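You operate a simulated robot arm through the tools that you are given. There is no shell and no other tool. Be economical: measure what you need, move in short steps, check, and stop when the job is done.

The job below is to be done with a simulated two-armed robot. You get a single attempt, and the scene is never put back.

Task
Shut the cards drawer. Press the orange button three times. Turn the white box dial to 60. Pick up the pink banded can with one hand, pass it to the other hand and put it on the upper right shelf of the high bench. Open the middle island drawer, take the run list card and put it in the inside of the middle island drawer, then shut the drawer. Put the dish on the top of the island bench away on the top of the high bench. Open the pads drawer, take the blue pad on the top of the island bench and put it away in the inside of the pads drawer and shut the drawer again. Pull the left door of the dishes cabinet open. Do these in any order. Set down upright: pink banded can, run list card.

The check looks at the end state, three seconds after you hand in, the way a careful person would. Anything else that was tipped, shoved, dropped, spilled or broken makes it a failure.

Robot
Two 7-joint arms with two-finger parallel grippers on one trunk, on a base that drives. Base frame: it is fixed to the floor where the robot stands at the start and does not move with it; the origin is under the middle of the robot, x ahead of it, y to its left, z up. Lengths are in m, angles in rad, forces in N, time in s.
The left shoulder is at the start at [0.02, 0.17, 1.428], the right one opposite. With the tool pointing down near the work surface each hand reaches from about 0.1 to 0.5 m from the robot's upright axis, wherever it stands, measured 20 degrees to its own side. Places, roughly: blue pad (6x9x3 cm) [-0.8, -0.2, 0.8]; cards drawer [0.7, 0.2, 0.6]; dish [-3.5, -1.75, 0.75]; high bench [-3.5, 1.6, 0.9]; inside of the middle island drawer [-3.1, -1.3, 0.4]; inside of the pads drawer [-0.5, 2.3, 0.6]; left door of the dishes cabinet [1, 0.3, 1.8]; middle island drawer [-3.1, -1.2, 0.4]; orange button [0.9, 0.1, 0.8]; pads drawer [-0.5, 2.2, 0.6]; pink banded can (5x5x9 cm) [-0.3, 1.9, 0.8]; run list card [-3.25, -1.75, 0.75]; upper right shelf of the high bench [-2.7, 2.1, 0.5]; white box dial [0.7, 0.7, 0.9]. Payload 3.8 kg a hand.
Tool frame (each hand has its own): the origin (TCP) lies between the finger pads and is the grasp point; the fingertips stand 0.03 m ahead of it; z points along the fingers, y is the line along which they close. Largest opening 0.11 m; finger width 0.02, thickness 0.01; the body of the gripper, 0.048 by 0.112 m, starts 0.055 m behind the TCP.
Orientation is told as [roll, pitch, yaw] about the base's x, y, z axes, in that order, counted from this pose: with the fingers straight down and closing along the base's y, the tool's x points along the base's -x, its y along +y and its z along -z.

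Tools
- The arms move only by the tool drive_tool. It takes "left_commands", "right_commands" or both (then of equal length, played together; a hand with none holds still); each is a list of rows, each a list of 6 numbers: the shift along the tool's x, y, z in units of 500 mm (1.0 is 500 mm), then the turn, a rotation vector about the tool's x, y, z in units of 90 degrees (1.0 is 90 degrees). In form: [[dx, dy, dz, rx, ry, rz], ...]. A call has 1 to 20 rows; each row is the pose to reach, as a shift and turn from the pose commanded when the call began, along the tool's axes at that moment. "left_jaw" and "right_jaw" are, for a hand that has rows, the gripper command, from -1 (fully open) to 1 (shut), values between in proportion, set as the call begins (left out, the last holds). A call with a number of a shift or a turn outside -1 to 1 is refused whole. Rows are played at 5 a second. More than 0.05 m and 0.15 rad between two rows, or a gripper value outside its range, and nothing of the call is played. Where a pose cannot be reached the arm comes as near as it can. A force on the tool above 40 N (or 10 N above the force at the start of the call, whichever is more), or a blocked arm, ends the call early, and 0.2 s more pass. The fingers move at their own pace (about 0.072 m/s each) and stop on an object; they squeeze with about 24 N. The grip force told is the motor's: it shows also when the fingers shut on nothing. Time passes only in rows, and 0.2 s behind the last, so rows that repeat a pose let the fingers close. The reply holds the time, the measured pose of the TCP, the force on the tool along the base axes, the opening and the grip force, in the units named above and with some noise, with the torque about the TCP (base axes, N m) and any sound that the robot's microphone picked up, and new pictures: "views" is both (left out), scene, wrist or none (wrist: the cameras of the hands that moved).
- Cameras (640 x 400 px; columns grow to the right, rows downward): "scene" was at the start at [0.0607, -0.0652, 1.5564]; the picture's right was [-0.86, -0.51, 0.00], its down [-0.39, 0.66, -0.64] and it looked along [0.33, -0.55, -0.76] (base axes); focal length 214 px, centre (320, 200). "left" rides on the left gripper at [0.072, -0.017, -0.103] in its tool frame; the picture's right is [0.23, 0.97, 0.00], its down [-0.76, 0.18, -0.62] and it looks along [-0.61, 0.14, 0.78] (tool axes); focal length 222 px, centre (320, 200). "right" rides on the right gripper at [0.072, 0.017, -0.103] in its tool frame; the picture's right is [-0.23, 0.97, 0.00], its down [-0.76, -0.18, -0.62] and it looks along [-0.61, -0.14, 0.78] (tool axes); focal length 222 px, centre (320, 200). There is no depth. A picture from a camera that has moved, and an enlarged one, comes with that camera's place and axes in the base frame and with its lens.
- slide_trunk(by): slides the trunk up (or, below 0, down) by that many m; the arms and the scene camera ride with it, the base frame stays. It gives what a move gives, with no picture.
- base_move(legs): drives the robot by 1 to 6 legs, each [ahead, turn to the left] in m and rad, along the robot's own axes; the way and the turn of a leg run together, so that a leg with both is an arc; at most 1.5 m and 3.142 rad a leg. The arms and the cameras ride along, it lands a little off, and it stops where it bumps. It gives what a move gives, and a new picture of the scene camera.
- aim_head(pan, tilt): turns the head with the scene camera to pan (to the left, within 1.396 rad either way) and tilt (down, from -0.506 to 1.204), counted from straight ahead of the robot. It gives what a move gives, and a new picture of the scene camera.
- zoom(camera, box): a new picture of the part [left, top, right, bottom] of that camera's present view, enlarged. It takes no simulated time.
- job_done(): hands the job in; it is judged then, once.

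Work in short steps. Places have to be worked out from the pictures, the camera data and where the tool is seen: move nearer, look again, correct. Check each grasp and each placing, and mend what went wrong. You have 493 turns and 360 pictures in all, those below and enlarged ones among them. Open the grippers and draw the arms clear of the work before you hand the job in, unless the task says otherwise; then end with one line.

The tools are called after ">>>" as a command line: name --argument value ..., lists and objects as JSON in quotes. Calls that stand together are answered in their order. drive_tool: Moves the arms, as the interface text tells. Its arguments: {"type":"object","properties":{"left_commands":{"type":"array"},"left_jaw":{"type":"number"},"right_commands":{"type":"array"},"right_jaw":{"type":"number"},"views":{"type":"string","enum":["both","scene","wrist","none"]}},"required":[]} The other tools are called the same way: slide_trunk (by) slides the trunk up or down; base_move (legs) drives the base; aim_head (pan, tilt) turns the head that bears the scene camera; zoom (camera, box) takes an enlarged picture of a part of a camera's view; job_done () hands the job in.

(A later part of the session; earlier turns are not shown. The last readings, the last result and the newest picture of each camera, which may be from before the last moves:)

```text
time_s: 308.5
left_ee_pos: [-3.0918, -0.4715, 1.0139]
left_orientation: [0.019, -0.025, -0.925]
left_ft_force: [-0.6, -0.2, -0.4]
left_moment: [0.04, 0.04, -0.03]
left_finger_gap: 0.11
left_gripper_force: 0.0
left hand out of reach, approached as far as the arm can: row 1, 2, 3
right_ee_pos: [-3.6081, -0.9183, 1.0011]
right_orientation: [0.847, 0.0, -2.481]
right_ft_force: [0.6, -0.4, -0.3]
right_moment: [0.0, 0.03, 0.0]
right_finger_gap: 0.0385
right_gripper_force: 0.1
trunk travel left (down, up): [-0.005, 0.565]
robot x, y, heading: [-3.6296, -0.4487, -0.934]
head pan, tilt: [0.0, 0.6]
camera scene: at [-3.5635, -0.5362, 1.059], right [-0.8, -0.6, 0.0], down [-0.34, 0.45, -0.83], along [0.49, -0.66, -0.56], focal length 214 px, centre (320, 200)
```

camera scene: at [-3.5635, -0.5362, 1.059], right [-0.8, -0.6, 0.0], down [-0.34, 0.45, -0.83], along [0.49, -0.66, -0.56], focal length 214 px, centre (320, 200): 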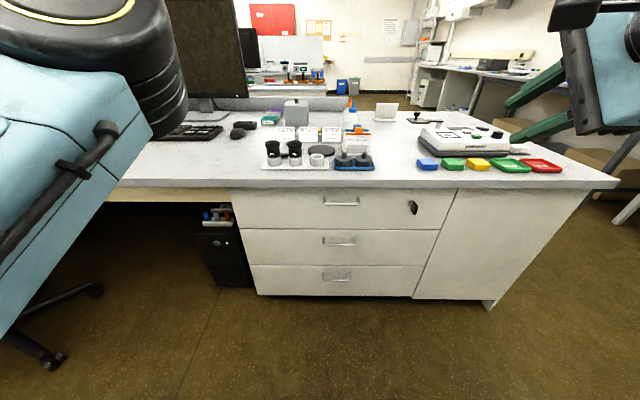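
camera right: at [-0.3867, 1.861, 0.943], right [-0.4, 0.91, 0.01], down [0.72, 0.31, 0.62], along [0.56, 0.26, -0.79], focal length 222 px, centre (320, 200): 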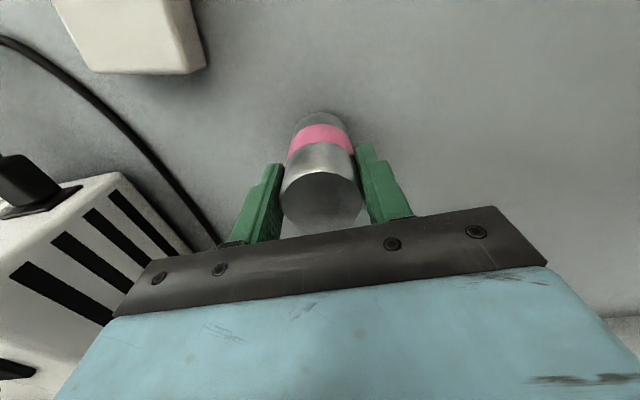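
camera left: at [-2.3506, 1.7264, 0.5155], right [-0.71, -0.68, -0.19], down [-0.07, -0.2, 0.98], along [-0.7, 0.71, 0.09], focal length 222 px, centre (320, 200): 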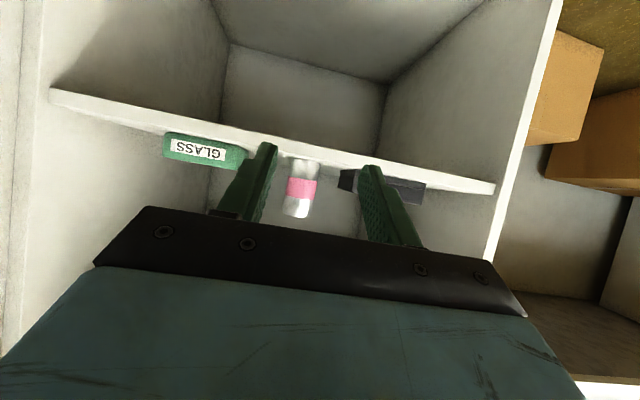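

The middle handle is at about (−3.28, −1.04, 0.48). I lower the right hand in front, shift left, then approach it to 10 cm.

>>> drive_tool --right_commands '[[0.03, -0.068, 0.06, 0, 0, 0], [0.07, -0.136, 0.12, 0, 0, 0], [0.11, -0.204, 0.18, 0, 0, 0], [0.15, -0.272, 0.24, 0, 0, 0], [0.19, -0.34, 0.3, 0, 0, 0], [0.23, -0.408, 0.36, 0, 0, 0], [0.27, -0.476, 0.42, 0, 0, 0], [0.31, -0.544, 0.48, 0, 0, 0], [0.35, -0.612, 0.54, 0, 0, 0], [0.382, -0.68, 0.598, 0, 0, 0]]' --views "none"

>>> drive_tool --right_commands '[[0, 0.057, 0.065, 0, 0, 0], [0, 0.114, 0.13, 0, 0, 0], [0, 0.171, 0.195, 0, 0, 0], [0, 0.228, 0.26, 0, 0, 0], [0, 0.286, 0.326, 0, 0, 0]]' --views "both"

```text
time_s: 310.7
left_ee_pos: [-3.0926, -0.4716, 1.0128]
left_orientation: [0.02, -0.026, -0.926]
left_ft_force: [-0.2, 1.1, -0.5]
left_moment: [0.04, 0.0, 0.0]
left_finger_gap: 0.11
left_gripper_force: 0.0
right_ee_pos: [-3.4581, -0.8001, 0.5494]
right_orientation: [0.848, -0.001, -2.484]
right_ft_force: [0.1, 0.1, -0.4]
right_moment: [-0.02, -0.02, 0.02]
right_finger_gap: 0.0385
right_gripper_force: 0.0
right hand out of reach, approached as far as the arm can: row 3, 4, 5
trunk travel left (down, up): [-0.005, 0.565]
robot x, y, heading: [-3.6283, -0.4481, -0.931]
head pan, tilt: [0.0, 0.6]
```

```text
time_s: 311.9
left_ee_pos: [-3.0921, -0.4704, 1.0124]
left_orientation: [0.019, -0.025, -0.927]
left_ft_force: [-0.1, -0.5, 0.0]
left_moment: [0.02, -0.02, -0.01]
left_finger_gap: 0.1101
left_gripper_force: 0.1
right_ee_pos: [-3.3244, -0.9716, 0.5482]
right_orientation: [0.845, 0.001, -2.481]
right_ft_force: [0.5, -0.4, 0.1]
right_moment: [-0.01, 0.0, 0.01]
right_finger_gap: 0.0386
right_gripper_force: 0.0
trunk travel left (down, up): [-0.005, 0.565]
robot x, y, heading: [-3.6268, -0.4513, -0.931]
head pan, tilt: [0.0, 0.6]
camera scene: at [-3.5632, -0.5364, 1.0589], right [-0.8, -0.6, 0.0], down [-0.34, 0.45, -0.83], along [0.49, -0.66, -0.57], focal length 214 px, centre (320, 200)
camera right: at [-3.3076, -0.875, 0.6277], right [0.22, -0.65, 0.73], down [-0.96, -0.01, 0.28], along [-0.18, -0.76, -0.62], focal length 222 px, centre (320, 200)
```

scene: 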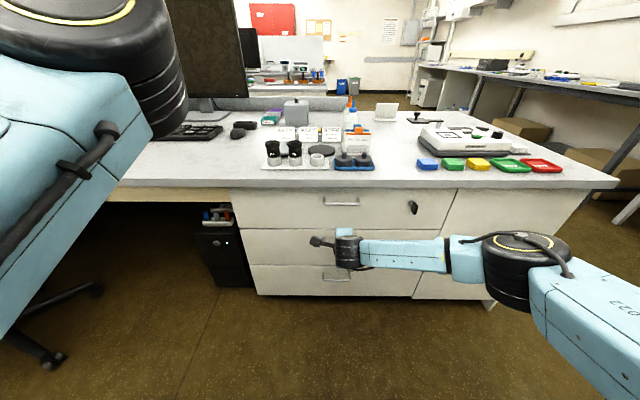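
right: 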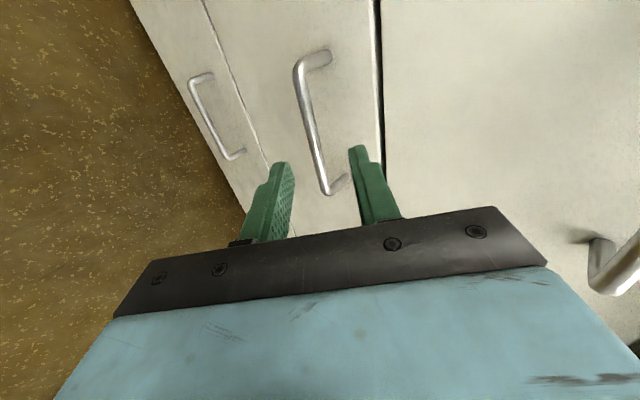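

The bar is centred between the fingers, about 9.5 cm ahead. I advance 8 cm and close.

>>> drive_tool --right_commands '[[0.004, -0.004, 0.04, 0, 0, 0], [0.008, -0.008, 0.08, 0, 0, 0], [0.01, -0.009, 0.12, 0, 0, 0], [0.01, -0.009, 0.15, 0, 0, 0]]' --views "wrist"

```text
time_s: 312.8
left_ee_pos: [-3.0927, -0.4713, 1.0133]
left_orientation: [0.018, -0.026, -0.926]
left_ft_force: [0.6, 0.4, 0.2]
left_moment: [-0.02, -0.01, 0.0]
left_finger_gap: 0.1099
left_gripper_force: 0.0
right_ee_pos: [-3.2927, -1.0026, 0.5026]
right_orientation: [0.851, 0.001, -2.486]
right_ft_force: [-14.6, 13.4, 12.6]
right_moment: [-0.5, -0.26, -0.28]
right_finger_gap: 0.0364
right_gripper_force: 0.0
trunk travel left (down, up): [-0.005, 0.565]
robot x, y, heading: [-3.626, -0.4513, -0.935]
head pan, tilt: [0.0, 0.6]
stopped in row 4 (right hand): the force on the tool passed its limit at 54 N (the readings are from after the stop); the commanded pose is now the measured one
camera right: at [-3.2764, -0.9055, 0.5834], right [0.21, -0.65, 0.73], down [-0.96, 0.0, 0.28], along [-0.18, -0.76, -0.62], focal length 222 px, centre (320, 200)
```

right: 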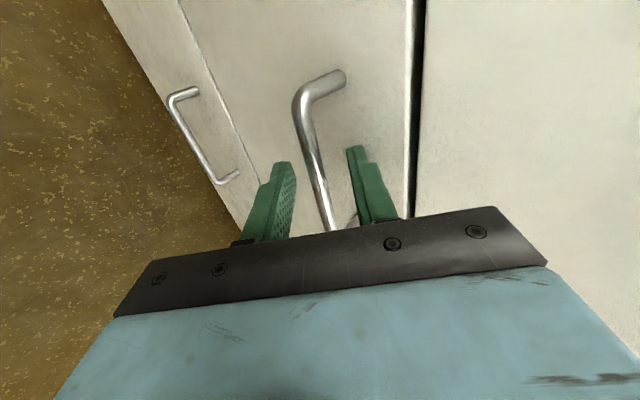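

The fingertips touch the face with the bar between. I ease back 3 mm and close.

>>> drive_tool --right_commands '[[0, -0.003, -0.006, 0, 0, 0], [0, -0.003, -0.006, 0, 0, 0], [0, -0.003, -0.006, 0, 0, 0]]' --right_jaw 1 --views "none"

>>> drive_tool --right_commands '[[0, -0.033, -0.0376, 0, 0, 0], [0, -0.066, -0.0752, 0, 0, 0], [0, -0.099, -0.1128, 0, 0, 0], [0, -0.132, -0.1504, 0, 0, 0], [0, -0.165, -0.188, 0, 0, 0], [0, -0.198, -0.2256, 0, 0, 0], [0, -0.231, -0.2632, 0, 0, 0], [0, -0.264, -0.3008, 0, 0, 0]]' --views "scene"

```text
time_s: 313.6
left_ee_pos: [-3.0917, -0.4721, 1.0131]
left_orientation: [0.019, -0.025, -0.926]
left_ft_force: [0.5, -0.3, 0.7]
left_moment: [0.0, -0.03, 0.0]
left_finger_gap: 0.1099
left_gripper_force: 0.0
right_ee_pos: [-3.2957, -1.003, 0.5011]
right_orientation: [0.848, 0.002, -2.488]
right_ft_force: [4.8, -4.9, -4.7]
right_moment: [0.44, -0.63, -0.61]
right_finger_gap: 0.0099
right_gripper_force: 45.2
trunk travel left (down, up): [-0.005, 0.565]
robot x, y, heading: [-3.6262, -0.4456, -0.932]
head pan, tilt: [0.0, 0.6]
```

```text
time_s: 315.4
left_ee_pos: [-3.0903, -0.4723, 1.0118]
left_orientation: [0.017, -0.024, -0.925]
left_ft_force: [-0.2, -0.4, 0.5]
left_moment: [0.02, 0.0, 0.03]
left_finger_gap: 0.1099
left_gripper_force: 0.0
right_ee_pos: [-3.415, -0.8392, 0.5013]
right_orientation: [0.84, 0.006, -2.477]
right_ft_force: [23.7, 19.2, -17.7]
right_moment: [0.38, -0.3, -0.88]
right_finger_gap: 0.0097
right_gripper_force: 45.1
trunk travel left (down, up): [-0.005, 0.565]
robot x, y, heading: [-3.6301, -0.4534, -0.935]
head pan, tilt: [0.0, 0.6]
camera scene: at [-3.5617, -0.5363, 1.0587], right [-0.8, -0.6, 0.0], down [-0.34, 0.45, -0.82], along [0.49, -0.66, -0.57], focal length 214 px, centre (320, 200)
```

scene: 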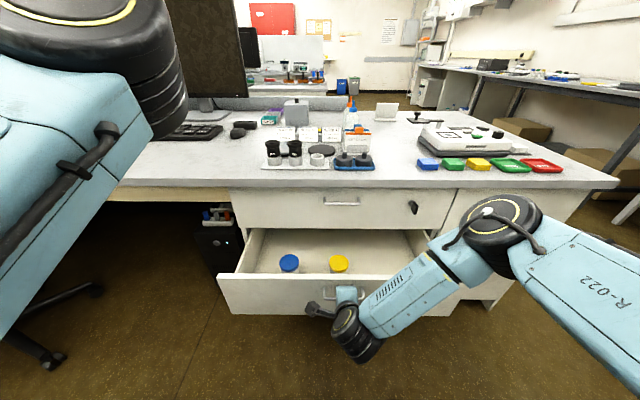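

The middle drawer is open; a blue and a yellow jar stand inside, with free room right of the yellow one. I release and withdraw.

>>> drive_tool --right_commands '[[0, 0.01, 0.01, 0, 0, 0], [0, 0.01, 0.01, 0, 0, 0], [0, 0.01, 0.01, 0, 0, 0]]' --right_jaw 0.4 --views "none"

>>> drive_tool --right_commands '[[0, 0, -0.05, 0, 0, 0], [0, 0, -0.1, 0, 0, 0], [-0.04, 0, -0.15, 0, 0, 0], [-0.08, 0.04, -0.18, 0, 0, 0], [-0.12, 0.1, -0.2, 0, 0, 0], [-0.16, 0.16, -0.22, 0, 0, 0], [-0.2, 0.22, -0.24, 0, 0, 0]]' --views "scene"

```text
time_s: 316.2
left_ee_pos: [-3.0918, -0.4712, 1.0127]
left_orientation: [0.018, -0.024, -0.927]
left_ft_force: [0.0, -0.2, -0.9]
left_moment: [0.0, 0.0, -0.03]
left_finger_gap: 0.1099
left_gripper_force: 0.1
right_ee_pos: [-3.4124, -0.849, 0.503]
right_orientation: [0.848, -0.002, -2.487]
right_ft_force: [0.4, -0.4, -0.5]
right_moment: [-0.05, 0.01, 0.02]
right_finger_gap: 0.0328
right_gripper_force: 0.1
trunk travel left (down, up): [-0.005, 0.565]
robot x, y, heading: [-3.6324, -0.4514, -0.938]
head pan, tilt: [0.0, 0.6]
```

```text
time_s: 317.8
left_ee_pos: [-3.0928, -0.4712, 1.0133]
left_orientation: [0.018, -0.024, -0.926]
left_ft_force: [0.9, -0.2, 1.5]
left_moment: [0.03, 0.03, -0.04]
left_finger_gap: 0.1101
left_gripper_force: 0.1
right_ee_pos: [-3.502, -0.8974, 0.6657]
right_orientation: [0.848, -0.003, -2.486]
right_ft_force: [-0.5, -1.1, -0.2]
right_moment: [-0.01, 0.0, -0.01]
right_finger_gap: 0.0329
right_gripper_force: 0.0
trunk travel left (down, up): [-0.005, 0.565]
robot x, y, heading: [-3.6253, -0.4469, -0.933]
head pan, tilt: [0.0, 0.6]
camera scene: at [-3.5635, -0.5364, 1.0589], right [-0.8, -0.6, 0.0], down [-0.34, 0.45, -0.83], along [0.49, -0.66, -0.56], focal length 214 px, centre (320, 200)
```

scene: 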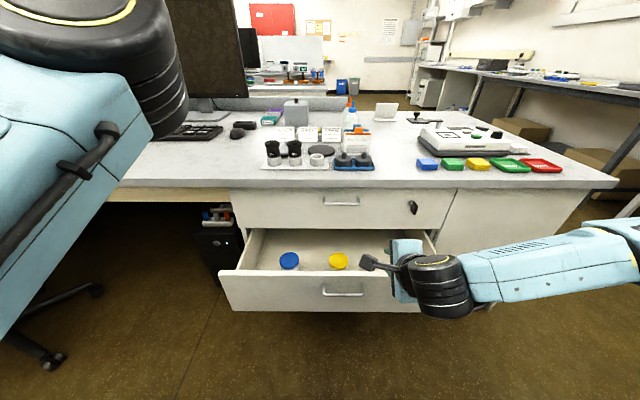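

Now I restore the right hand to point down, raise the trunk, and drive around the island's end to the back side, where the card is in easy reach.

>>> slide_trunk --by 0.35

>>> drive_tool --right_commands '[[0, 0, 0, 0, 0, -0.09], [0, 0, 0, 0, 0, -0.18], [0, 0, 0, 0, 0, -0.27], [0, 0, 0, 0, 0, -0.36], [0, 0, 0, 0, 0, -0.45], [0, 0, 0, 0, 0, -0.54], [0, 0, 0, 0, 0, -0.63], [0, 0, 0, 0, 0, -0.72], [0, 0, 0, 0, 0, -0.81], [0, 0, 0, 0, 0, -0.9], [0, 0, 0, 0, 0, -0.99]]' --right_jaw -1 --views "none"

>>> drive_tool --right_commands '[[0.02, 0, -0.03, 0, 0.08, 0], [0.05, 0, -0.06, 0, 0.16, 0], [0.07, 0, -0.09, 0, 0.24, 0], [0.1, 0, -0.12, 0, 0.32, 0], [0.12, 0, -0.15, 0, 0.4, 0], [0.15, 0, -0.18, 0, 0.47, 0], [0.15, 0, -0.2, 0, 0.54, 0]]' --views "none"

>>> base_move --legs '[[0, -1.57], [1.5, 0]]'

```text
time_s: 321.3
left_ee_pos: [-3.0925, -0.4714, 1.3637]
left_orientation: [0.018, -0.024, -0.927]
left_ft_force: [-0.2, 0.8, -0.3]
left_moment: [0.01, 0.02, 0.0]
left_finger_gap: 0.11
left_gripper_force: 0.0
right_ee_pos: [-3.5026, -0.8967, 1.0145]
right_orientation: [0.846, 0.001, -2.486]
right_ft_force: [0.1, 0.4, 0.0]
right_moment: [-0.02, 0.03, 0.0]
right_finger_gap: 0.0329
right_gripper_force: 0.1
trunk travel left (down, up): [-0.355, 0.215]
robot x, y, heading: [-3.6279, -0.449, -0.933]
head pan, tilt: [0.0, 0.6]
```

```text
time_s: 323.7
left_ee_pos: [-3.093, -0.4721, 1.3633]
left_orientation: [0.019, -0.025, -0.927]
left_ft_force: [0.1, -0.5, 0.6]
left_moment: [0.01, -0.01, 0.01]
left_finger_gap: 0.11
left_gripper_force: 0.1
right_ee_pos: [-3.5021, -0.8973, 1.0156]
right_orientation: [0.015, -0.847, -0.937]
right_ft_force: [0.4, -0.7, 0.4]
right_moment: [0.0, 0.03, -0.01]
right_finger_gap: 0.1098
right_gripper_force: 0.1
trunk travel left (down, up): [-0.355, 0.215]
robot x, y, heading: [-3.6302, -0.449, -0.935]
head pan, tilt: [0.0, 0.6]
```

```text
time_s: 325.3
left_ee_pos: [-3.0911, -0.4719, 1.3617]
left_orientation: [0.018, -0.026, -0.926]
left_ft_force: [0.5, -0.3, -1.0]
left_moment: [-0.01, 0.04, -0.01]
left_finger_gap: 0.11
left_gripper_force: 0.0
right_ee_pos: [-3.5776, -0.7974, 1.0245]
right_orientation: [0.012, 0.004, -0.925]
right_ft_force: [0.5, -0.2, -0.2]
right_moment: [0.02, 0.0, -0.01]
right_finger_gap: 0.1101
right_gripper_force: 0.0
trunk travel left (down, up): [-0.355, 0.215]
robot x, y, heading: [-3.6262, -0.4476, -0.934]
head pan, tilt: [0.0, 0.6]
```

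```text
time_s: 336.5
left_ee_pos: [-4.8261, -1.9043, 1.3618]
left_orientation: [0.02, -0.026, -2.479]
left_ft_force: [0.3, 0.6, -0.1]
left_moment: [0.01, -0.05, 0.01]
left_finger_gap: 0.1101
left_gripper_force: 0.1
right_ee_pos: [-5.1638, -1.4276, 1.0257]
right_orientation: [0.013, 0.004, -2.474]
right_ft_force: [0.3, 0.7, -0.1]
right_moment: [0.0, 0.0, 0.02]
right_finger_gap: 0.1099
right_gripper_force: 0.1
trunk travel left (down, up): [-0.355, 0.215]
robot x, y, heading: [-4.8161, -1.3723, -2.481]
head pan, tilt: [0.0, 0.6]
camera scene: at [-4.903, -1.4341, 1.4089], right [-0.61, 0.79, 0.0], down [0.45, 0.35, -0.82], along [-0.65, -0.51, -0.57], focal length 214 px, centre (320, 200)
```

scene: 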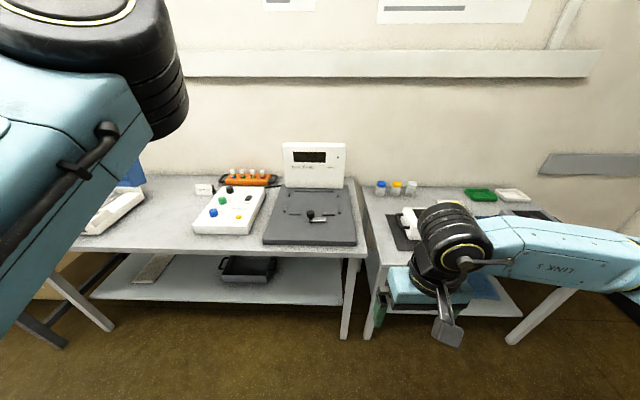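

The way along the island's end is clear. I turn left and drive past it to the back aisle, then look.

>>> base_move --legs '[[-0.1, 0], [0, 1.555], [1.5, 0], [0.45, 0], [0, 1.57]]'

>>> aim_head --pan 0.5 --tilt 0.6

```text
time_s: 354.6
left_ee_pos: [-3.5567, -2.3627, 1.3628]
left_orientation: [0.02, -0.024, 0.621]
left_ft_force: [-0.5, 1.0, -0.6]
left_moment: [0.0, -0.01, -0.01]
left_finger_gap: 0.11
left_gripper_force: 0.0
right_ee_pos: [-3.2424, -2.8546, 1.0246]
right_orientation: [0.011, 0.002, 0.624]
right_ft_force: [-0.4, 0.7, 0.6]
right_moment: [0.0, -0.02, 0.01]
right_finger_gap: 0.11
right_gripper_force: 0.0
trunk travel left (down, up): [-0.355, 0.215]
robot x, y, heading: [-3.5937, -2.897, 0.62]
head pan, tilt: [0.0, 0.6]
camera scene: at [-3.5016, -2.8341, 1.4089], right [0.58, -0.82, 0.0], down [-0.46, -0.33, -0.83], along [0.67, 0.48, -0.56], focal length 214 px, centre (320, 200)
```

scene: 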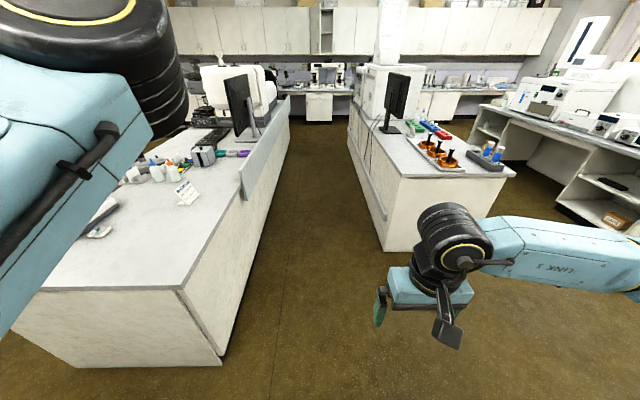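

```text
time_s: 355.5
left_ee_pos: [-3.5576, -2.3613, 1.3624]
left_orientation: [0.02, -0.025, 0.621]
left_ft_force: [-0.3, -0.6, -0.6]
left_moment: [0.0, -0.01, 0.0]
left_finger_gap: 0.11
left_gripper_force: 0.0
right_ee_pos: [-3.2414, -2.8558, 1.0246]
right_orientation: [0.013, 0.002, 0.623]
right_ft_force: [-0.2, 0.4, -0.2]
right_moment: [0.01, 0.01, -0.03]
right_finger_gap: 0.11
right_gripper_force: 0.0
trunk travel left (down, up): [-0.355, 0.215]
robot x, y, heading: [-3.5908, -2.8989, 0.62]
head pan, tilt: [0.499, 0.6]
camera scene: at [-3.5347, -2.806, 1.4089], right [0.9, -0.44, 0.0], down [-0.25, -0.51, -0.83], along [0.36, 0.74, -0.56], focal length 214 px, centre (320, 200)
```

scene: 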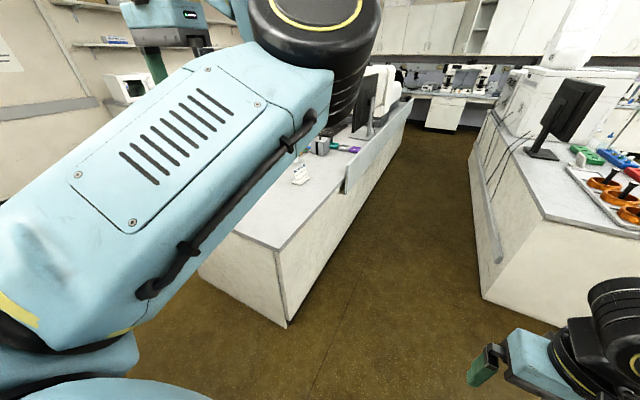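

The card's text side faces this aisle; it stands at about (−3.135, −1.69). I drive 0.94 m along the aisle and turn to face it.

>>> base_move --legs '[[0.94, 0.02], [0, 1.57]]'

>>> aim_head --pan -0.15 --tilt 0.8

```text
time_s: 364.3
left_ee_pos: [-3.3627, -2.3231, 1.3634]
left_orientation: [0.019, -0.025, 2.22]
left_ft_force: [-0.5, -0.6, -0.4]
left_moment: [0.01, -0.02, 0.01]
left_finger_gap: 0.1099
left_gripper_force: 0.0
right_ee_pos: [-2.8788, -1.9943, 1.0249]
right_orientation: [0.01, 0.003, 2.221]
right_ft_force: [-0.3, -0.1, -0.1]
right_moment: [0.0, -0.01, -0.02]
right_finger_gap: 0.11
right_gripper_force: 0.2
trunk travel left (down, up): [-0.355, 0.215]
robot x, y, heading: [-2.828, -2.3394, 2.211]
head pan, tilt: [0.499, 0.6]
camera scene: at [-2.9195, -2.2884, 1.4089], right [0.42, 0.91, 0.0], down [0.51, -0.23, -0.83], along [-0.75, 0.34, -0.56], focal length 214 px, centre (320, 200)
```

scene: 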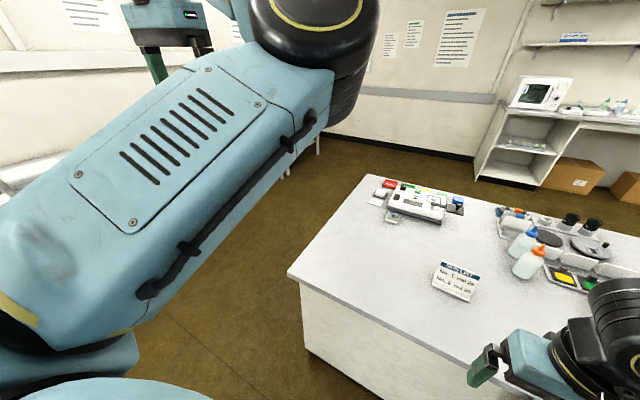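

```text
time_s: 365.3
left_ee_pos: [-3.3623, -2.3226, 1.3628]
left_orientation: [0.019, -0.025, 2.22]
left_ft_force: [-0.4, 0.2, -0.1]
left_moment: [0.03, 0.0, -0.02]
left_finger_gap: 0.1101
left_gripper_force: 0.0
right_ee_pos: [-2.8796, -1.9953, 1.025]
right_orientation: [0.012, 0.003, 2.222]
right_ft_force: [-0.1, 0.7, 0.3]
right_moment: [0.01, 0.0, -0.02]
right_finger_gap: 0.1101
right_gripper_force: 0.1
trunk travel left (down, up): [-0.355, 0.215]
robot x, y, heading: [-2.8269, -2.344, 2.208]
head pan, tilt: [-0.15, 0.799]
camera scene: at [-2.8773, -2.254, 1.3921], right [0.88, 0.47, 0.0], down [0.34, -0.63, -0.7], along [-0.33, 0.61, -0.72], focal length 214 px, centre (320, 200)
```

scene: 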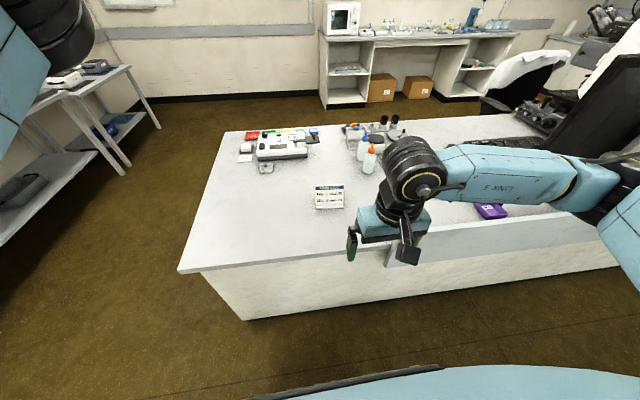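

The RUN LIST card and the dish are both in view. I drive 0.16 m closer and zoom on the card.

>>> base_move --legs '[[0.16, 0]]'

>>> zoom --camera "scene" --box '[240, 150, 420, 262]'

```text
time_s: 366.7
left_ee_pos: [-3.4591, -2.1945, 1.3627]
left_orientation: [0.02, -0.024, 2.219]
left_ft_force: [-0.2, 0.2, 1.2]
left_moment: [-0.04, 0.01, -0.01]
left_finger_gap: 0.11
left_gripper_force: 0.1
right_ee_pos: [-2.9754, -1.8672, 1.0249]
right_orientation: [0.011, 0.0, 2.221]
right_ft_force: [-0.6, 0.1, 0.6]
right_moment: [0.0, 0.0, -0.01]
right_finger_gap: 0.11
right_gripper_force: 0.0
trunk travel left (down, up): [-0.355, 0.215]
robot x, y, heading: [-2.9257, -2.2144, 2.215]
head pan, tilt: [-0.15, 0.799]
camera scene: at [-2.9736, -2.1254, 1.392], right [0.88, 0.47, 0.0], down [0.34, -0.63, -0.7], along [-0.33, 0.61, -0.72], focal length 214 px, centre (320, 200)
```

scene: 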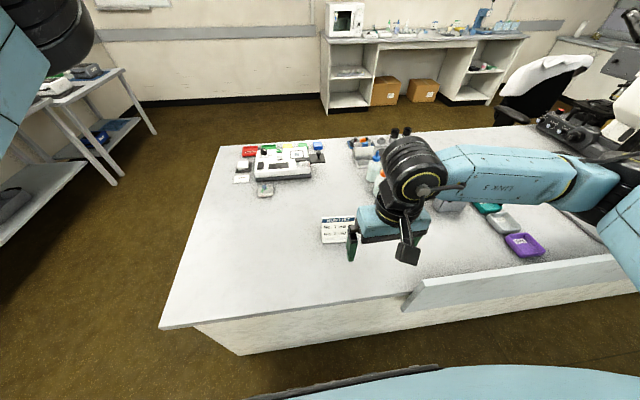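

```text
3.56 times, centred on (330, 206) of scene
camera zoom: at [-2.9736, -2.1254, 1.392], right [0.88, 0.47, 0.0], down [0.34, -0.63, -0.7], along [-0.33, 0.61, -0.72], focal length 763 px, centre (284, 179)
```

zoom: 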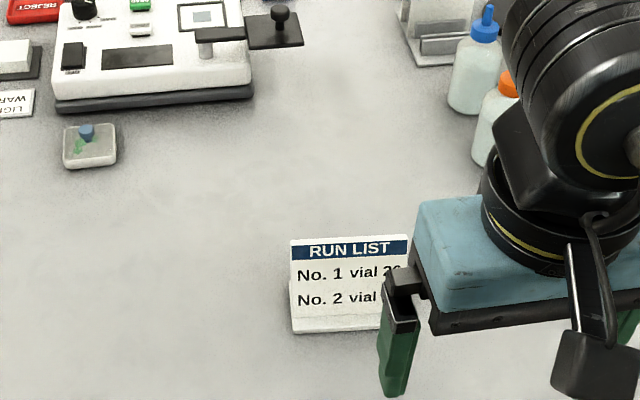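

I swing the right hand over the card, turned 90° so that the fingers close across its panel.

>>> drive_tool --right_commands '[[-0.038, 0.005, 0.012, 0, 0, 0.09], [-0.077, 0.01, 0.025, 0, 0, 0.18], [-0.115, 0.016, 0.038, 0, 0, 0.27], [-0.153, 0.021, 0.05, 0, 0, 0.36], [-0.192, 0.026, 0.062, 0, 0, 0.45], [-0.23, 0.032, 0.075, 0, 0, 0.54], [-0.269, 0.037, 0.088, 0, 0, 0.63], [-0.307, 0.042, 0.1, 0, 0, 0.72], [-0.345, 0.047, 0.11, 0, 0, 0.81], [-0.384, 0.053, 0.13, 0, 0, 0.9], [-0.422, 0.058, 0.14, 0, 0, 0.98]]' --views "both"

```text
time_s: 369.1
left_ee_pos: [-3.4583, -2.1958, 1.3625]
left_orientation: [0.02, -0.025, 2.22]
left_ft_force: [-0.1, -1.2, 0.3]
left_moment: [0.02, -0.04, -0.02]
left_finger_gap: 0.1101
left_gripper_force: 0.0
right_ee_pos: [-3.1284, -1.7179, 0.9554]
right_orientation: [-0.001, 0.01, 0.68]
right_ft_force: [0.4, 0.6, -0.7]
right_moment: [-0.03, 0.0, -0.01]
right_finger_gap: 0.1102
right_gripper_force: 0.1
trunk travel left (down, up): [-0.355, 0.215]
robot x, y, heading: [-2.9212, -2.214, 2.214]
head pan, tilt: [-0.15, 0.799]
camera scene: at [-2.9735, -2.1262, 1.392], right [0.88, 0.47, 0.0], down [0.34, -0.63, -0.7], along [-0.33, 0.61, -0.72], focal length 214 px, centre (320, 200)
camera right: at [-3.1943, -1.7487, 1.0576], right [-0.44, 0.9, 0.0], down [0.71, 0.35, 0.61], along [0.55, 0.27, -0.79], focal length 222 px, centre (320, 200)
```

scene: 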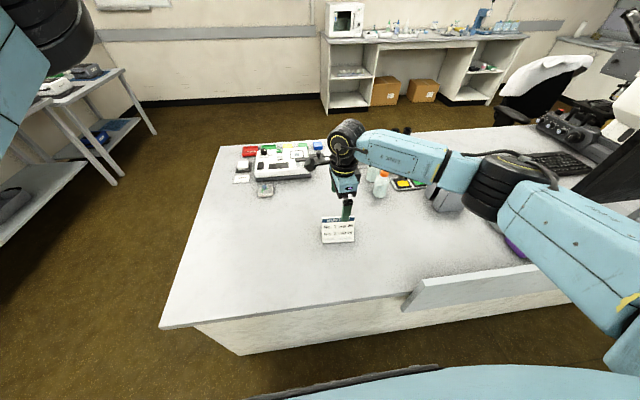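
right: 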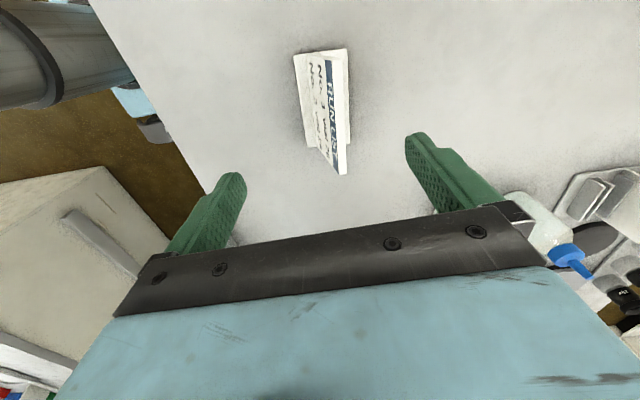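

I zoom on the card in the wrist view.

>>> zoom --camera "right" --box '[260, 30, 390, 190]'

```text
2.50 times, centred on (325, 110) of right
camera zoom: at [-3.1943, -1.7487, 1.0576], right [-0.44, 0.9, 0.0], down [0.71, 0.35, 0.61], along [0.55, 0.27, -0.79], focal length 555 px, centre (308, 425)
```

zoom: 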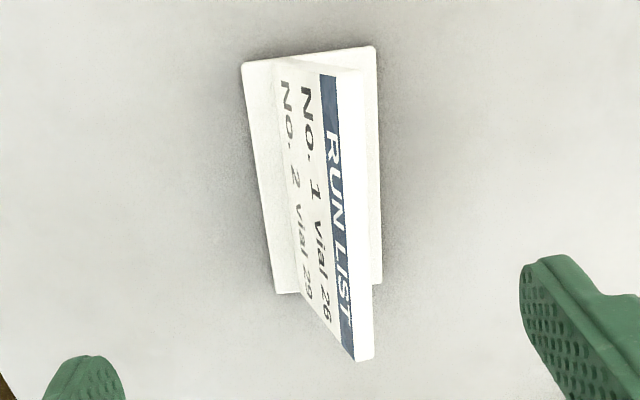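

The panel's centre is near (−3.140, −1.703), its axis at 32°. I correct, align and descend to z≈0.86.

>>> drive_tool --right_commands '[[0, 0.019, 0.06, 0, 0, 0.04], [0, 0.038, 0.12, 0, 0, 0.075], [0, 0.038, 0.19, 0, 0, 0.075]]' --right_jaw -0.3 --views "wrist"

```text
time_s: 369.9
left_ee_pos: [-3.4594, -2.1953, 1.3616]
left_orientation: [0.018, -0.025, 2.22]
left_ft_force: [0.6, 0.2, 0.2]
left_moment: [-0.02, 0.0, -0.02]
left_finger_gap: 0.1101
left_gripper_force: 0.1
right_ee_pos: [-3.1416, -1.7035, 0.8581]
right_orientation: [-0.001, 0.01, 0.567]
right_ft_force: [0.1, -0.5, -0.6]
right_moment: [0.01, 0.0, -0.01]
right_finger_gap: 0.0714
right_gripper_force: 0.1
trunk travel left (down, up): [-0.355, 0.215]
robot x, y, heading: [-2.9182, -2.2155, 2.215]
head pan, tilt: [-0.15, 0.799]
camera right: at [-3.2105, -1.7271, 0.962], right [-0.33, 0.94, 0.0], down [0.74, 0.26, 0.61], along [0.58, 0.2, -0.79], focal length 222 px, centre (320, 200)
```

right: 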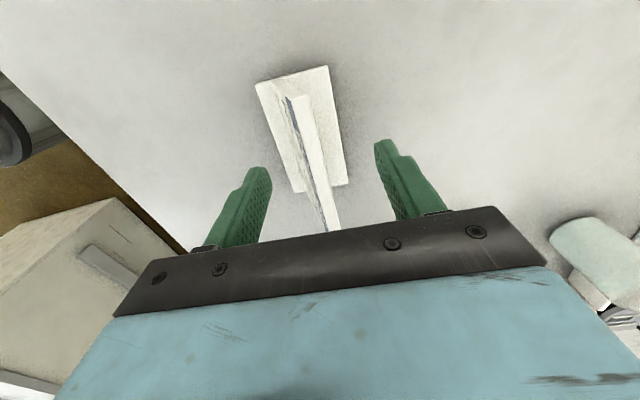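

The panel lies between the fingers. I shift 1.3 cm along it, descend to z≈0.815 and close.

>>> drive_tool --right_commands '[[0.013, 0, 0.03, 0, 0, 0], [0.026, 0, 0.06, 0, 0, 0], [0.026, 0, 0.086, 0, 0, 0]]' --views "none"

>>> drive_tool --right_commands '[[0, 0, 0, 0, 0, 0], [0, 0, 0, 0, 0, 0], [0, 0, 0, 0, 0, 0]]' --right_jaw 1 --views "wrist"

```text
time_s: 370.7
left_ee_pos: [-3.4595, -2.196, 1.3636]
left_orientation: [0.018, -0.024, 2.219]
left_ft_force: [-0.3, -0.3, -0.4]
left_moment: [0.03, 0.0, -0.02]
left_finger_gap: 0.1099
left_gripper_force: 0.1
right_ee_pos: [-3.1525, -1.7104, 0.8168]
right_orientation: [-0.003, 0.011, 0.566]
right_ft_force: [-0.5, -0.1, 0.2]
right_moment: [-0.01, -0.02, -0.05]
right_finger_gap: 0.0716
right_gripper_force: 0.0
trunk travel left (down, up): [-0.355, 0.215]
robot x, y, heading: [-2.9232, -2.2157, 2.218]
head pan, tilt: [-0.15, 0.799]
```

```text
time_s: 371.5
left_ee_pos: [-3.4592, -2.1952, 1.3629]
left_orientation: [0.02, -0.024, 2.221]
left_ft_force: [0.6, 0.6, -1.2]
left_moment: [-0.04, 0.0, -0.01]
left_finger_gap: 0.1103
left_gripper_force: 0.1
right_ee_pos: [-3.1522, -1.7115, 0.8183]
right_orientation: [-0.001, 0.012, 0.565]
right_ft_force: [-1.4, 1.3, 4.5]
right_moment: [0.01, -0.04, 0.02]
right_finger_gap: 0.0097
right_gripper_force: 24.3
trunk travel left (down, up): [-0.355, 0.215]
robot x, y, heading: [-2.9219, -2.2178, 2.219]
head pan, tilt: [-0.15, 0.799]
camera right: at [-3.2217, -1.7345, 0.921], right [-0.33, 0.94, 0.0], down [0.74, 0.26, 0.61], along [0.58, 0.2, -0.79], focal length 222 px, centre (320, 200)
```

right: 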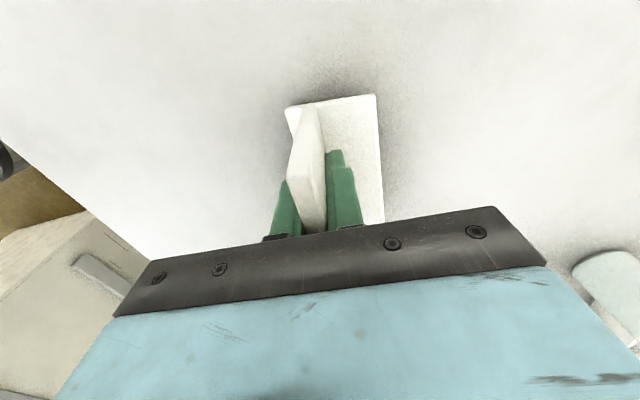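

Gripped (gap ≈ 1 cm). I lift it and check.

>>> drive_tool --right_commands '[[0, 0, -0.04, 0, 0, 0], [0, 0, -0.1, 0, 0, 0], [0, 0, -0.18, 0, 0, 0], [0, 0, -0.26, 0, 0, 0], [0, 0, -0.34, 0, 0, 0]]' --views "both"

```text
time_s: 372.7
left_ee_pos: [-3.4589, -2.1955, 1.3634]
left_orientation: [0.019, -0.025, 2.221]
left_ft_force: [-0.1, -0.3, -1.4]
left_moment: [0.03, 0.03, -0.01]
left_finger_gap: 0.1098
left_gripper_force: 0.1
right_ee_pos: [-3.1494, -1.7111, 0.989]
right_orientation: [-0.003, 0.01, 0.566]
right_ft_force: [0.4, 0.0, -0.7]
right_moment: [-0.06, 0.04, -0.03]
right_finger_gap: 0.0097
right_gripper_force: 23.4
trunk travel left (down, up): [-0.355, 0.215]
robot x, y, heading: [-2.9209, -2.2174, 2.212]
head pan, tilt: [-0.15, 0.799]
camera scene: at [-2.9729, -2.1265, 1.3921], right [0.88, 0.47, 0.0], down [0.34, -0.63, -0.7], along [-0.33, 0.61, -0.72], focal length 214 px, centre (320, 200)
camera right: at [-3.2191, -1.7334, 1.0914], right [-0.33, 0.94, 0.0], down [0.74, 0.26, 0.62], along [0.58, 0.2, -0.79], focal length 222 px, centre (320, 200)
```

scene: 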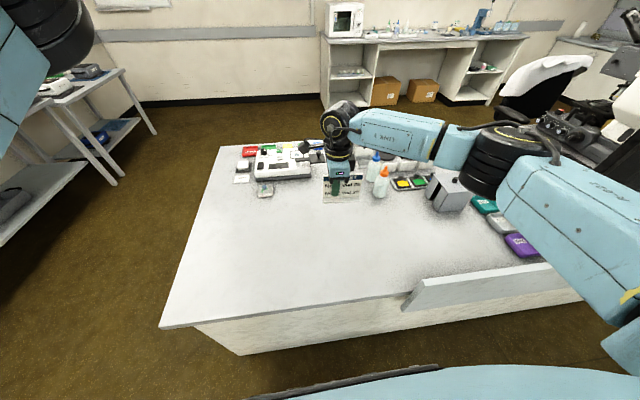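
right: 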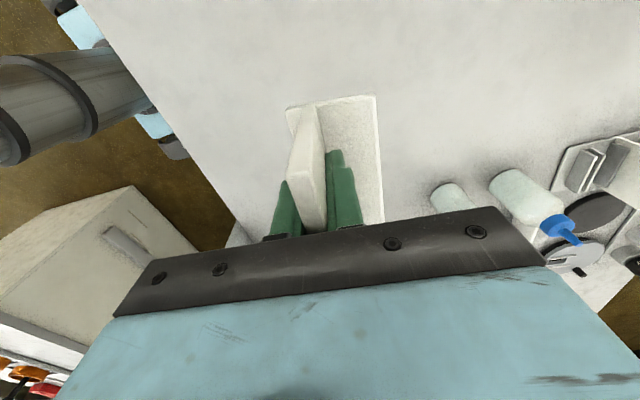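

The card is held securely. I draw it in and drive around to the island's end to fetch the dish with the left hand.

>>> drive_tool --right_commands '[[-0.005, -0.08, -0.02, 0, 0, 0], [-0.012, -0.16, -0.04, 0, 0, 0], [-0.02, -0.24, -0.06, 0, 0, 0], [-0.025, -0.32, -0.08, 0, 0, 0], [-0.03, -0.4, -0.1, 0, 0, 0]]' --views "none"

>>> base_move --legs '[[-0.2, 0], [0, 1.57], [0.87, 0], [0, -1.57], [0.95, 0], [0, -1.57]]'

>>> aim_head --pan 0.0 --tilt 0.7

```text
time_s: 373.9
left_ee_pos: [-3.4585, -2.1953, 1.3628]
left_orientation: [0.018, -0.026, 2.221]
left_ft_force: [0.3, -0.6, 0.3]
left_moment: [0.03, -0.01, 0.02]
left_finger_gap: 0.1097
left_gripper_force: 0.0
right_ee_pos: [-3.0288, -1.8709, 1.0366]
right_orientation: [-0.001, 0.011, 0.564]
right_ft_force: [0.0, -0.5, -0.8]
right_moment: [0.0, 0.03, -0.02]
right_finger_gap: 0.0097
right_gripper_force: 23.7
trunk travel left (down, up): [-0.355, 0.215]
robot x, y, heading: [-2.9239, -2.2152, 2.215]
head pan, tilt: [-0.15, 0.799]
```

```text
time_s: 395.8
left_ee_pos: [-4.0726, -1.6033, 1.3629]
left_orientation: [0.02, -0.024, 0.663]
left_ft_force: [-0.3, 0.3, 0.4]
left_moment: [0.0, 0.02, 0.01]
left_finger_gap: 0.1099
left_gripper_force: 0.1
right_ee_pos: [-3.7404, -2.031, 1.0375]
right_orientation: [-0.003, 0.012, -0.993]
right_ft_force: [-0.3, -0.6, -0.8]
right_moment: [0.03, 0.01, -0.02]
right_finger_gap: 0.0097
right_gripper_force: 24.1
trunk travel left (down, up): [-0.355, 0.215]
robot x, y, heading: [-4.0815, -2.1423, 0.654]
head pan, tilt: [-0.15, 0.799]
camera scene: at [-3.9965, -2.0879, 1.392], right [0.49, -0.87, 0.0], down [-0.63, -0.35, -0.7], along [0.61, 0.34, -0.72], focal length 214 px, centre (320, 200)
```

scene: 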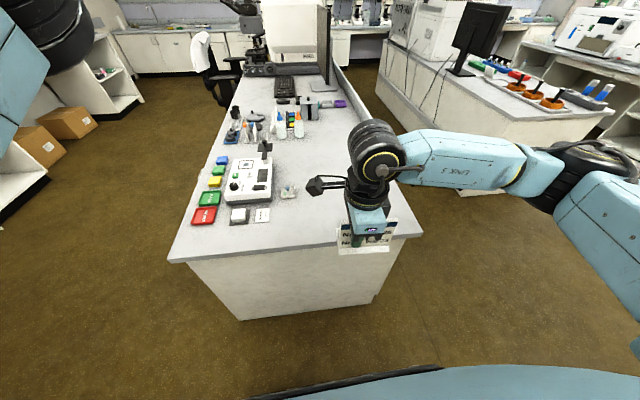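

```text
time_s: 396.5
left_ee_pos: [-4.0727, -1.6039, 1.3633]
left_orientation: [0.02, -0.025, 0.663]
left_ft_force: [-0.5, 0.1, 0.1]
left_moment: [0.01, -0.02, -0.02]
left_finger_gap: 0.1099
left_gripper_force: 0.0
right_ee_pos: [-3.7411, -2.0295, 1.0374]
right_orientation: [-0.001, 0.012, -0.994]
right_ft_force: [-1.3, -0.2, -0.2]
right_moment: [0.02, 0.01, 0.03]
right_finger_gap: 0.0097
right_gripper_force: 23.5
trunk travel left (down, up): [-0.355, 0.215]
robot x, y, heading: [-4.0862, -2.1395, 0.657]
head pan, tilt: [0.0, 0.7]
camera scene: at [-3.9999, -2.0751, 1.4002], right [0.61, -0.79, 0.0], down [-0.51, -0.39, -0.76], along [0.61, 0.47, -0.64], focal length 214 px, centre (320, 200)
```

scene: 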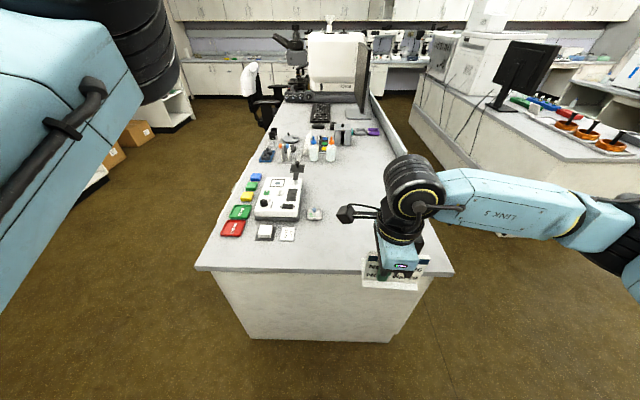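

The dish is at about (−3.485, −1.668). I raise the right hand with the card, drive 0.2 m closer, and lower the trunk a little.

>>> drive_tool --right_commands '[[0, 0, -0.08, 0, 0, 0], [0, 0, -0.16, 0, 0, 0], [0, 0, -0.24, 0, 0, 0]]' --views "none"

>>> base_move --legs '[[0.2, 0]]'

>>> slide_trunk --by -0.15

>>> zoom --camera "scene" --box '[240, 160, 400, 270]'

```text
time_s: 397.3
left_ee_pos: [-4.0734, -1.6043, 1.3632]
left_orientation: [0.017, -0.024, 0.665]
left_ft_force: [-0.4, -0.3, 0.0]
left_moment: [0.01, -0.03, -0.01]
left_finger_gap: 0.11
left_gripper_force: 0.0
right_ee_pos: [-3.7391, -2.0303, 1.1574]
right_orientation: [-0.002, 0.011, -0.993]
right_ft_force: [-0.4, -0.6, -0.7]
right_moment: [0.0, -0.01, 0.02]
right_finger_gap: 0.0093
right_gripper_force: 23.8
trunk travel left (down, up): [-0.355, 0.215]
robot x, y, heading: [-4.0856, -2.1413, 0.659]
head pan, tilt: [0.0, 0.7]
```

```text
time_s: 398.9
left_ee_pos: [-3.9131, -1.4819, 1.3635]
left_orientation: [0.02, -0.024, 0.663]
left_ft_force: [-1.1, 0.0, 0.1]
left_moment: [0.03, -0.02, -0.02]
left_finger_gap: 0.1101
left_gripper_force: 0.1
right_ee_pos: [-3.5806, -1.9086, 1.1578]
right_orientation: [-0.002, 0.013, -0.993]
right_ft_force: [0.2, 0.6, -0.8]
right_moment: [0.03, 0.02, 0.03]
right_finger_gap: 0.0096
right_gripper_force: 24.3
trunk travel left (down, up): [-0.355, 0.215]
robot x, y, heading: [-3.9243, -2.0193, 0.655]
head pan, tilt: [0.0, 0.7]
camera scene: at [-3.8408, -1.9524, 1.4002], right [0.61, -0.79, 0.0], down [-0.51, -0.39, -0.76], along [0.61, 0.47, -0.64], focal length 214 px, centre (320, 200)
```

scene: 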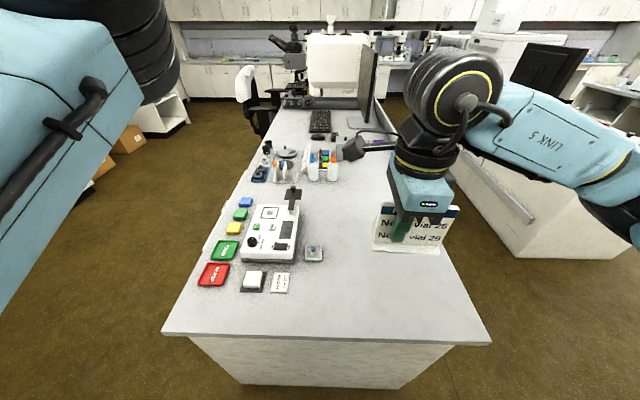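

```text
time_s: 400.6
left_ee_pos: [-3.9127, -1.4826, 1.2132]
left_orientation: [0.019, -0.026, 0.663]
left_ft_force: [0.2, 0.6, -0.3]
left_moment: [-0.05, -0.02, 0.0]
left_finger_gap: 0.1101
left_gripper_force: 0.1
right_ee_pos: [-3.5799, -1.9077, 1.0072]
right_orientation: [-0.001, 0.012, -0.992]
right_ft_force: [0.4, -0.4, -0.4]
right_moment: [0.03, 0.04, 0.01]
right_finger_gap: 0.0098
right_gripper_force: 23.7
trunk travel left (down, up): [-0.205, 0.365]
robot x, y, heading: [-3.926, -2.0169, 0.659]
head pan, tilt: [0.0, 0.7]
```

```text
3.64 times, centred on (320, 215) of scene
camera zoom: at [-3.8415, -1.9529, 1.2504], right [0.61, -0.79, 0.0], down [-0.51, -0.39, -0.77], along [0.61, 0.47, -0.64], focal length 780 px, centre (320, 146)
```

zoom: 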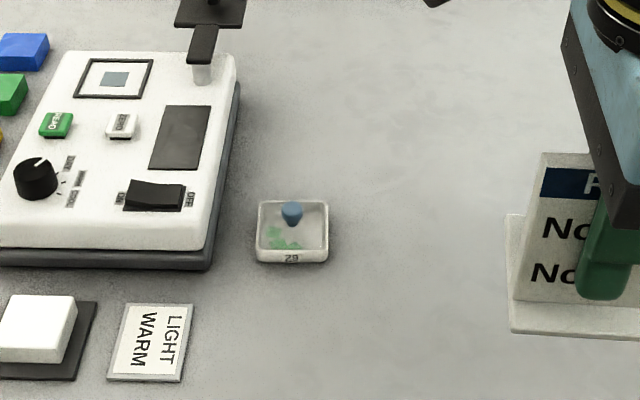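

The dish is an open tray holding loose things, about 6 cm square, with only 1.4 cm to the machine on its left. I'll grip it front-to-back, keeping it level: left hand over it first at height.

>>> drive_tool --left_commands '[[-0.04, -0.072, 0, 0, 0, 0.09], [-0.08, -0.144, 0, 0, 0, 0.18], [-0.12, -0.216, 0, 0, 0, 0.27], [-0.16, -0.288, 0, 0, 0, 0.36], [-0.2, -0.36, 0, 0, 0, 0.45], [-0.24, -0.433, 0, 0, 0, 0.54], [-0.281, -0.505, 0, 0, 0, 0.63], [-0.321, -0.577, 0, 0, 0, 0.72], [-0.361, -0.649, 0, 0, 0, 0.81], [-0.401, -0.721, 0, 0, 0, 0.9], [-0.441, -0.793, 0, 0, 0, 0.99]]' --left_jaw -1 --views "none"

>>> drive_tool --left_commands '[[0, 0, 0.08, 0, 0, 0], [0, 0, 0.16, 0, 0, 0], [0, 0, 0.24, 0, 0, 0], [0, 0, 0.32, 0, 0, 0], [0, 0, 0.4, 0, 0, 0], [0, 0, 0.48, 0, 0, 0], [0, 0, 0.54, 0, 0, 0]]' --views "both"

```text
time_s: 403.0
left_ee_pos: [-3.5161, -1.6669, 1.1984]
left_orientation: [0.028, 0.022, -0.898]
left_ft_force: [0.2, -0.2, 0.4]
left_moment: [0.03, 0.0, 0.01]
left_finger_gap: 0.1099
left_gripper_force: 0.0
left hand out of reach, approached as far as the arm can: row 1, 2, 3, 4, 5, 6, 7, 8, 9, 11
right_ee_pos: [-3.5794, -1.9103, 1.0075]
right_orientation: [-0.002, 0.011, -0.993]
right_ft_force: [0.1, -0.4, 0.3]
right_moment: [0.06, 0.04, -0.04]
right_finger_gap: 0.0095
right_gripper_force: 24.2
trunk travel left (down, up): [-0.205, 0.365]
robot x, y, heading: [-3.9254, -2.0234, 0.653]
head pan, tilt: [0.0, 0.7]
```

```text
time_s: 404.6
left_ee_pos: [-3.4569, -1.6388, 0.9319]
left_orientation: [0.024, 0.02, -0.893]
left_ft_force: [0.6, 0.1, 0.1]
left_moment: [-0.04, 0.0, -0.03]
left_finger_gap: 0.1101
left_gripper_force: 0.1
left hand out of reach, approached as far as the arm can: row 1, 2, 3, 4, 5, 6, 7
right_ee_pos: [-3.5803, -1.9089, 1.0076]
right_orientation: [-0.003, 0.012, -0.994]
right_ft_force: [1.2, 0.4, -0.4]
right_moment: [0.01, 0.01, 0.01]
right_finger_gap: 0.0093
right_gripper_force: 24.5
trunk travel left (down, up): [-0.205, 0.365]
robot x, y, heading: [-3.9257, -2.0164, 0.657]
head pan, tilt: [0.0, 0.7]
camera scene: at [-3.8412, -1.9528, 1.2503], right [0.61, -0.79, 0.0], down [-0.51, -0.39, -0.76], along [0.61, 0.47, -0.64], focal length 214 px, centre (320, 200)
camera left: at [-3.5172, -1.5967, 1.0369], right [0.62, 0.79, 0.03], down [0.61, -0.5, 0.61], along [0.5, -0.36, -0.79], focal length 222 px, centre (320, 200)
```

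scene: 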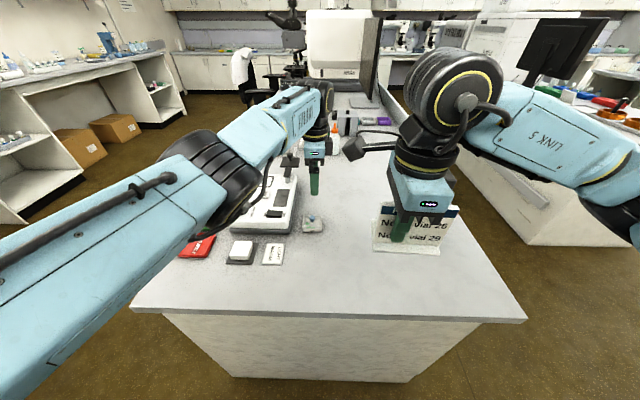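
left: 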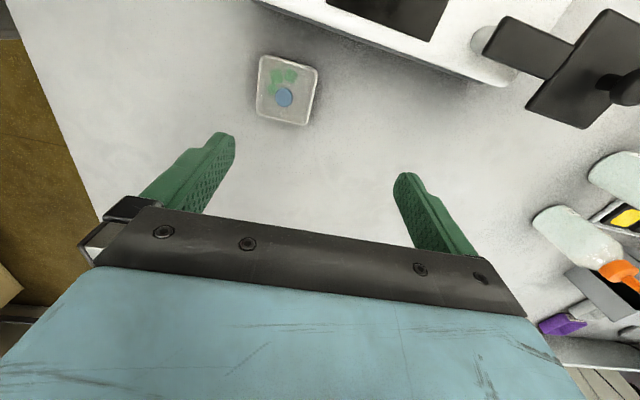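

The dish is 3.6 cm behind the hand's present position. I correct, level the hand and lower to z≈0.86.

>>> drive_tool --left_commands '[[0.012, -0.036, 0.03, 0.008, -0.007, 0], [0.024, -0.073, 0.07, 0.015, -0.013, 0], [0.024, -0.073, 0.14, 0.015, -0.013, 0]]' --views "wrist"

```text
time_s: 405.4
left_ee_pos: [-3.4625, -1.6408, 0.86]
left_orientation: [0.002, -0.002, -0.893]
left_ft_force: [0.4, 0.7, 0.0]
left_moment: [0.01, -0.01, 0.02]
left_finger_gap: 0.1103
left_gripper_force: 0.0
left hand out of reach, approached as far as the arm can: row 1, 2, 3
right_ee_pos: [-3.5807, -1.9094, 1.0061]
right_orientation: [-0.001, 0.01, -0.994]
right_ft_force: [0.6, -0.3, -0.9]
right_moment: [0.03, 0.03, 0.01]
right_finger_gap: 0.0094
right_gripper_force: 23.5
trunk travel left (down, up): [-0.205, 0.365]
robot x, y, heading: [-3.9211, -2.0177, 0.652]
head pan, tilt: [0.0, 0.7]
camera left: at [-3.5212, -1.5961, 0.9635], right [0.62, 0.79, 0.0], down [0.61, -0.48, 0.63], along [0.49, -0.38, -0.78], focal length 222 px, centre (320, 200)
```

left: 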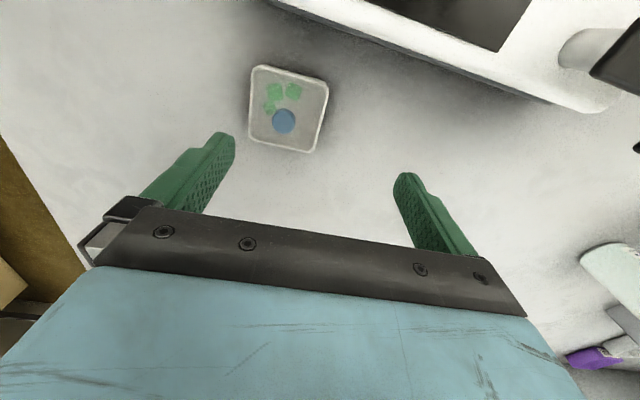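

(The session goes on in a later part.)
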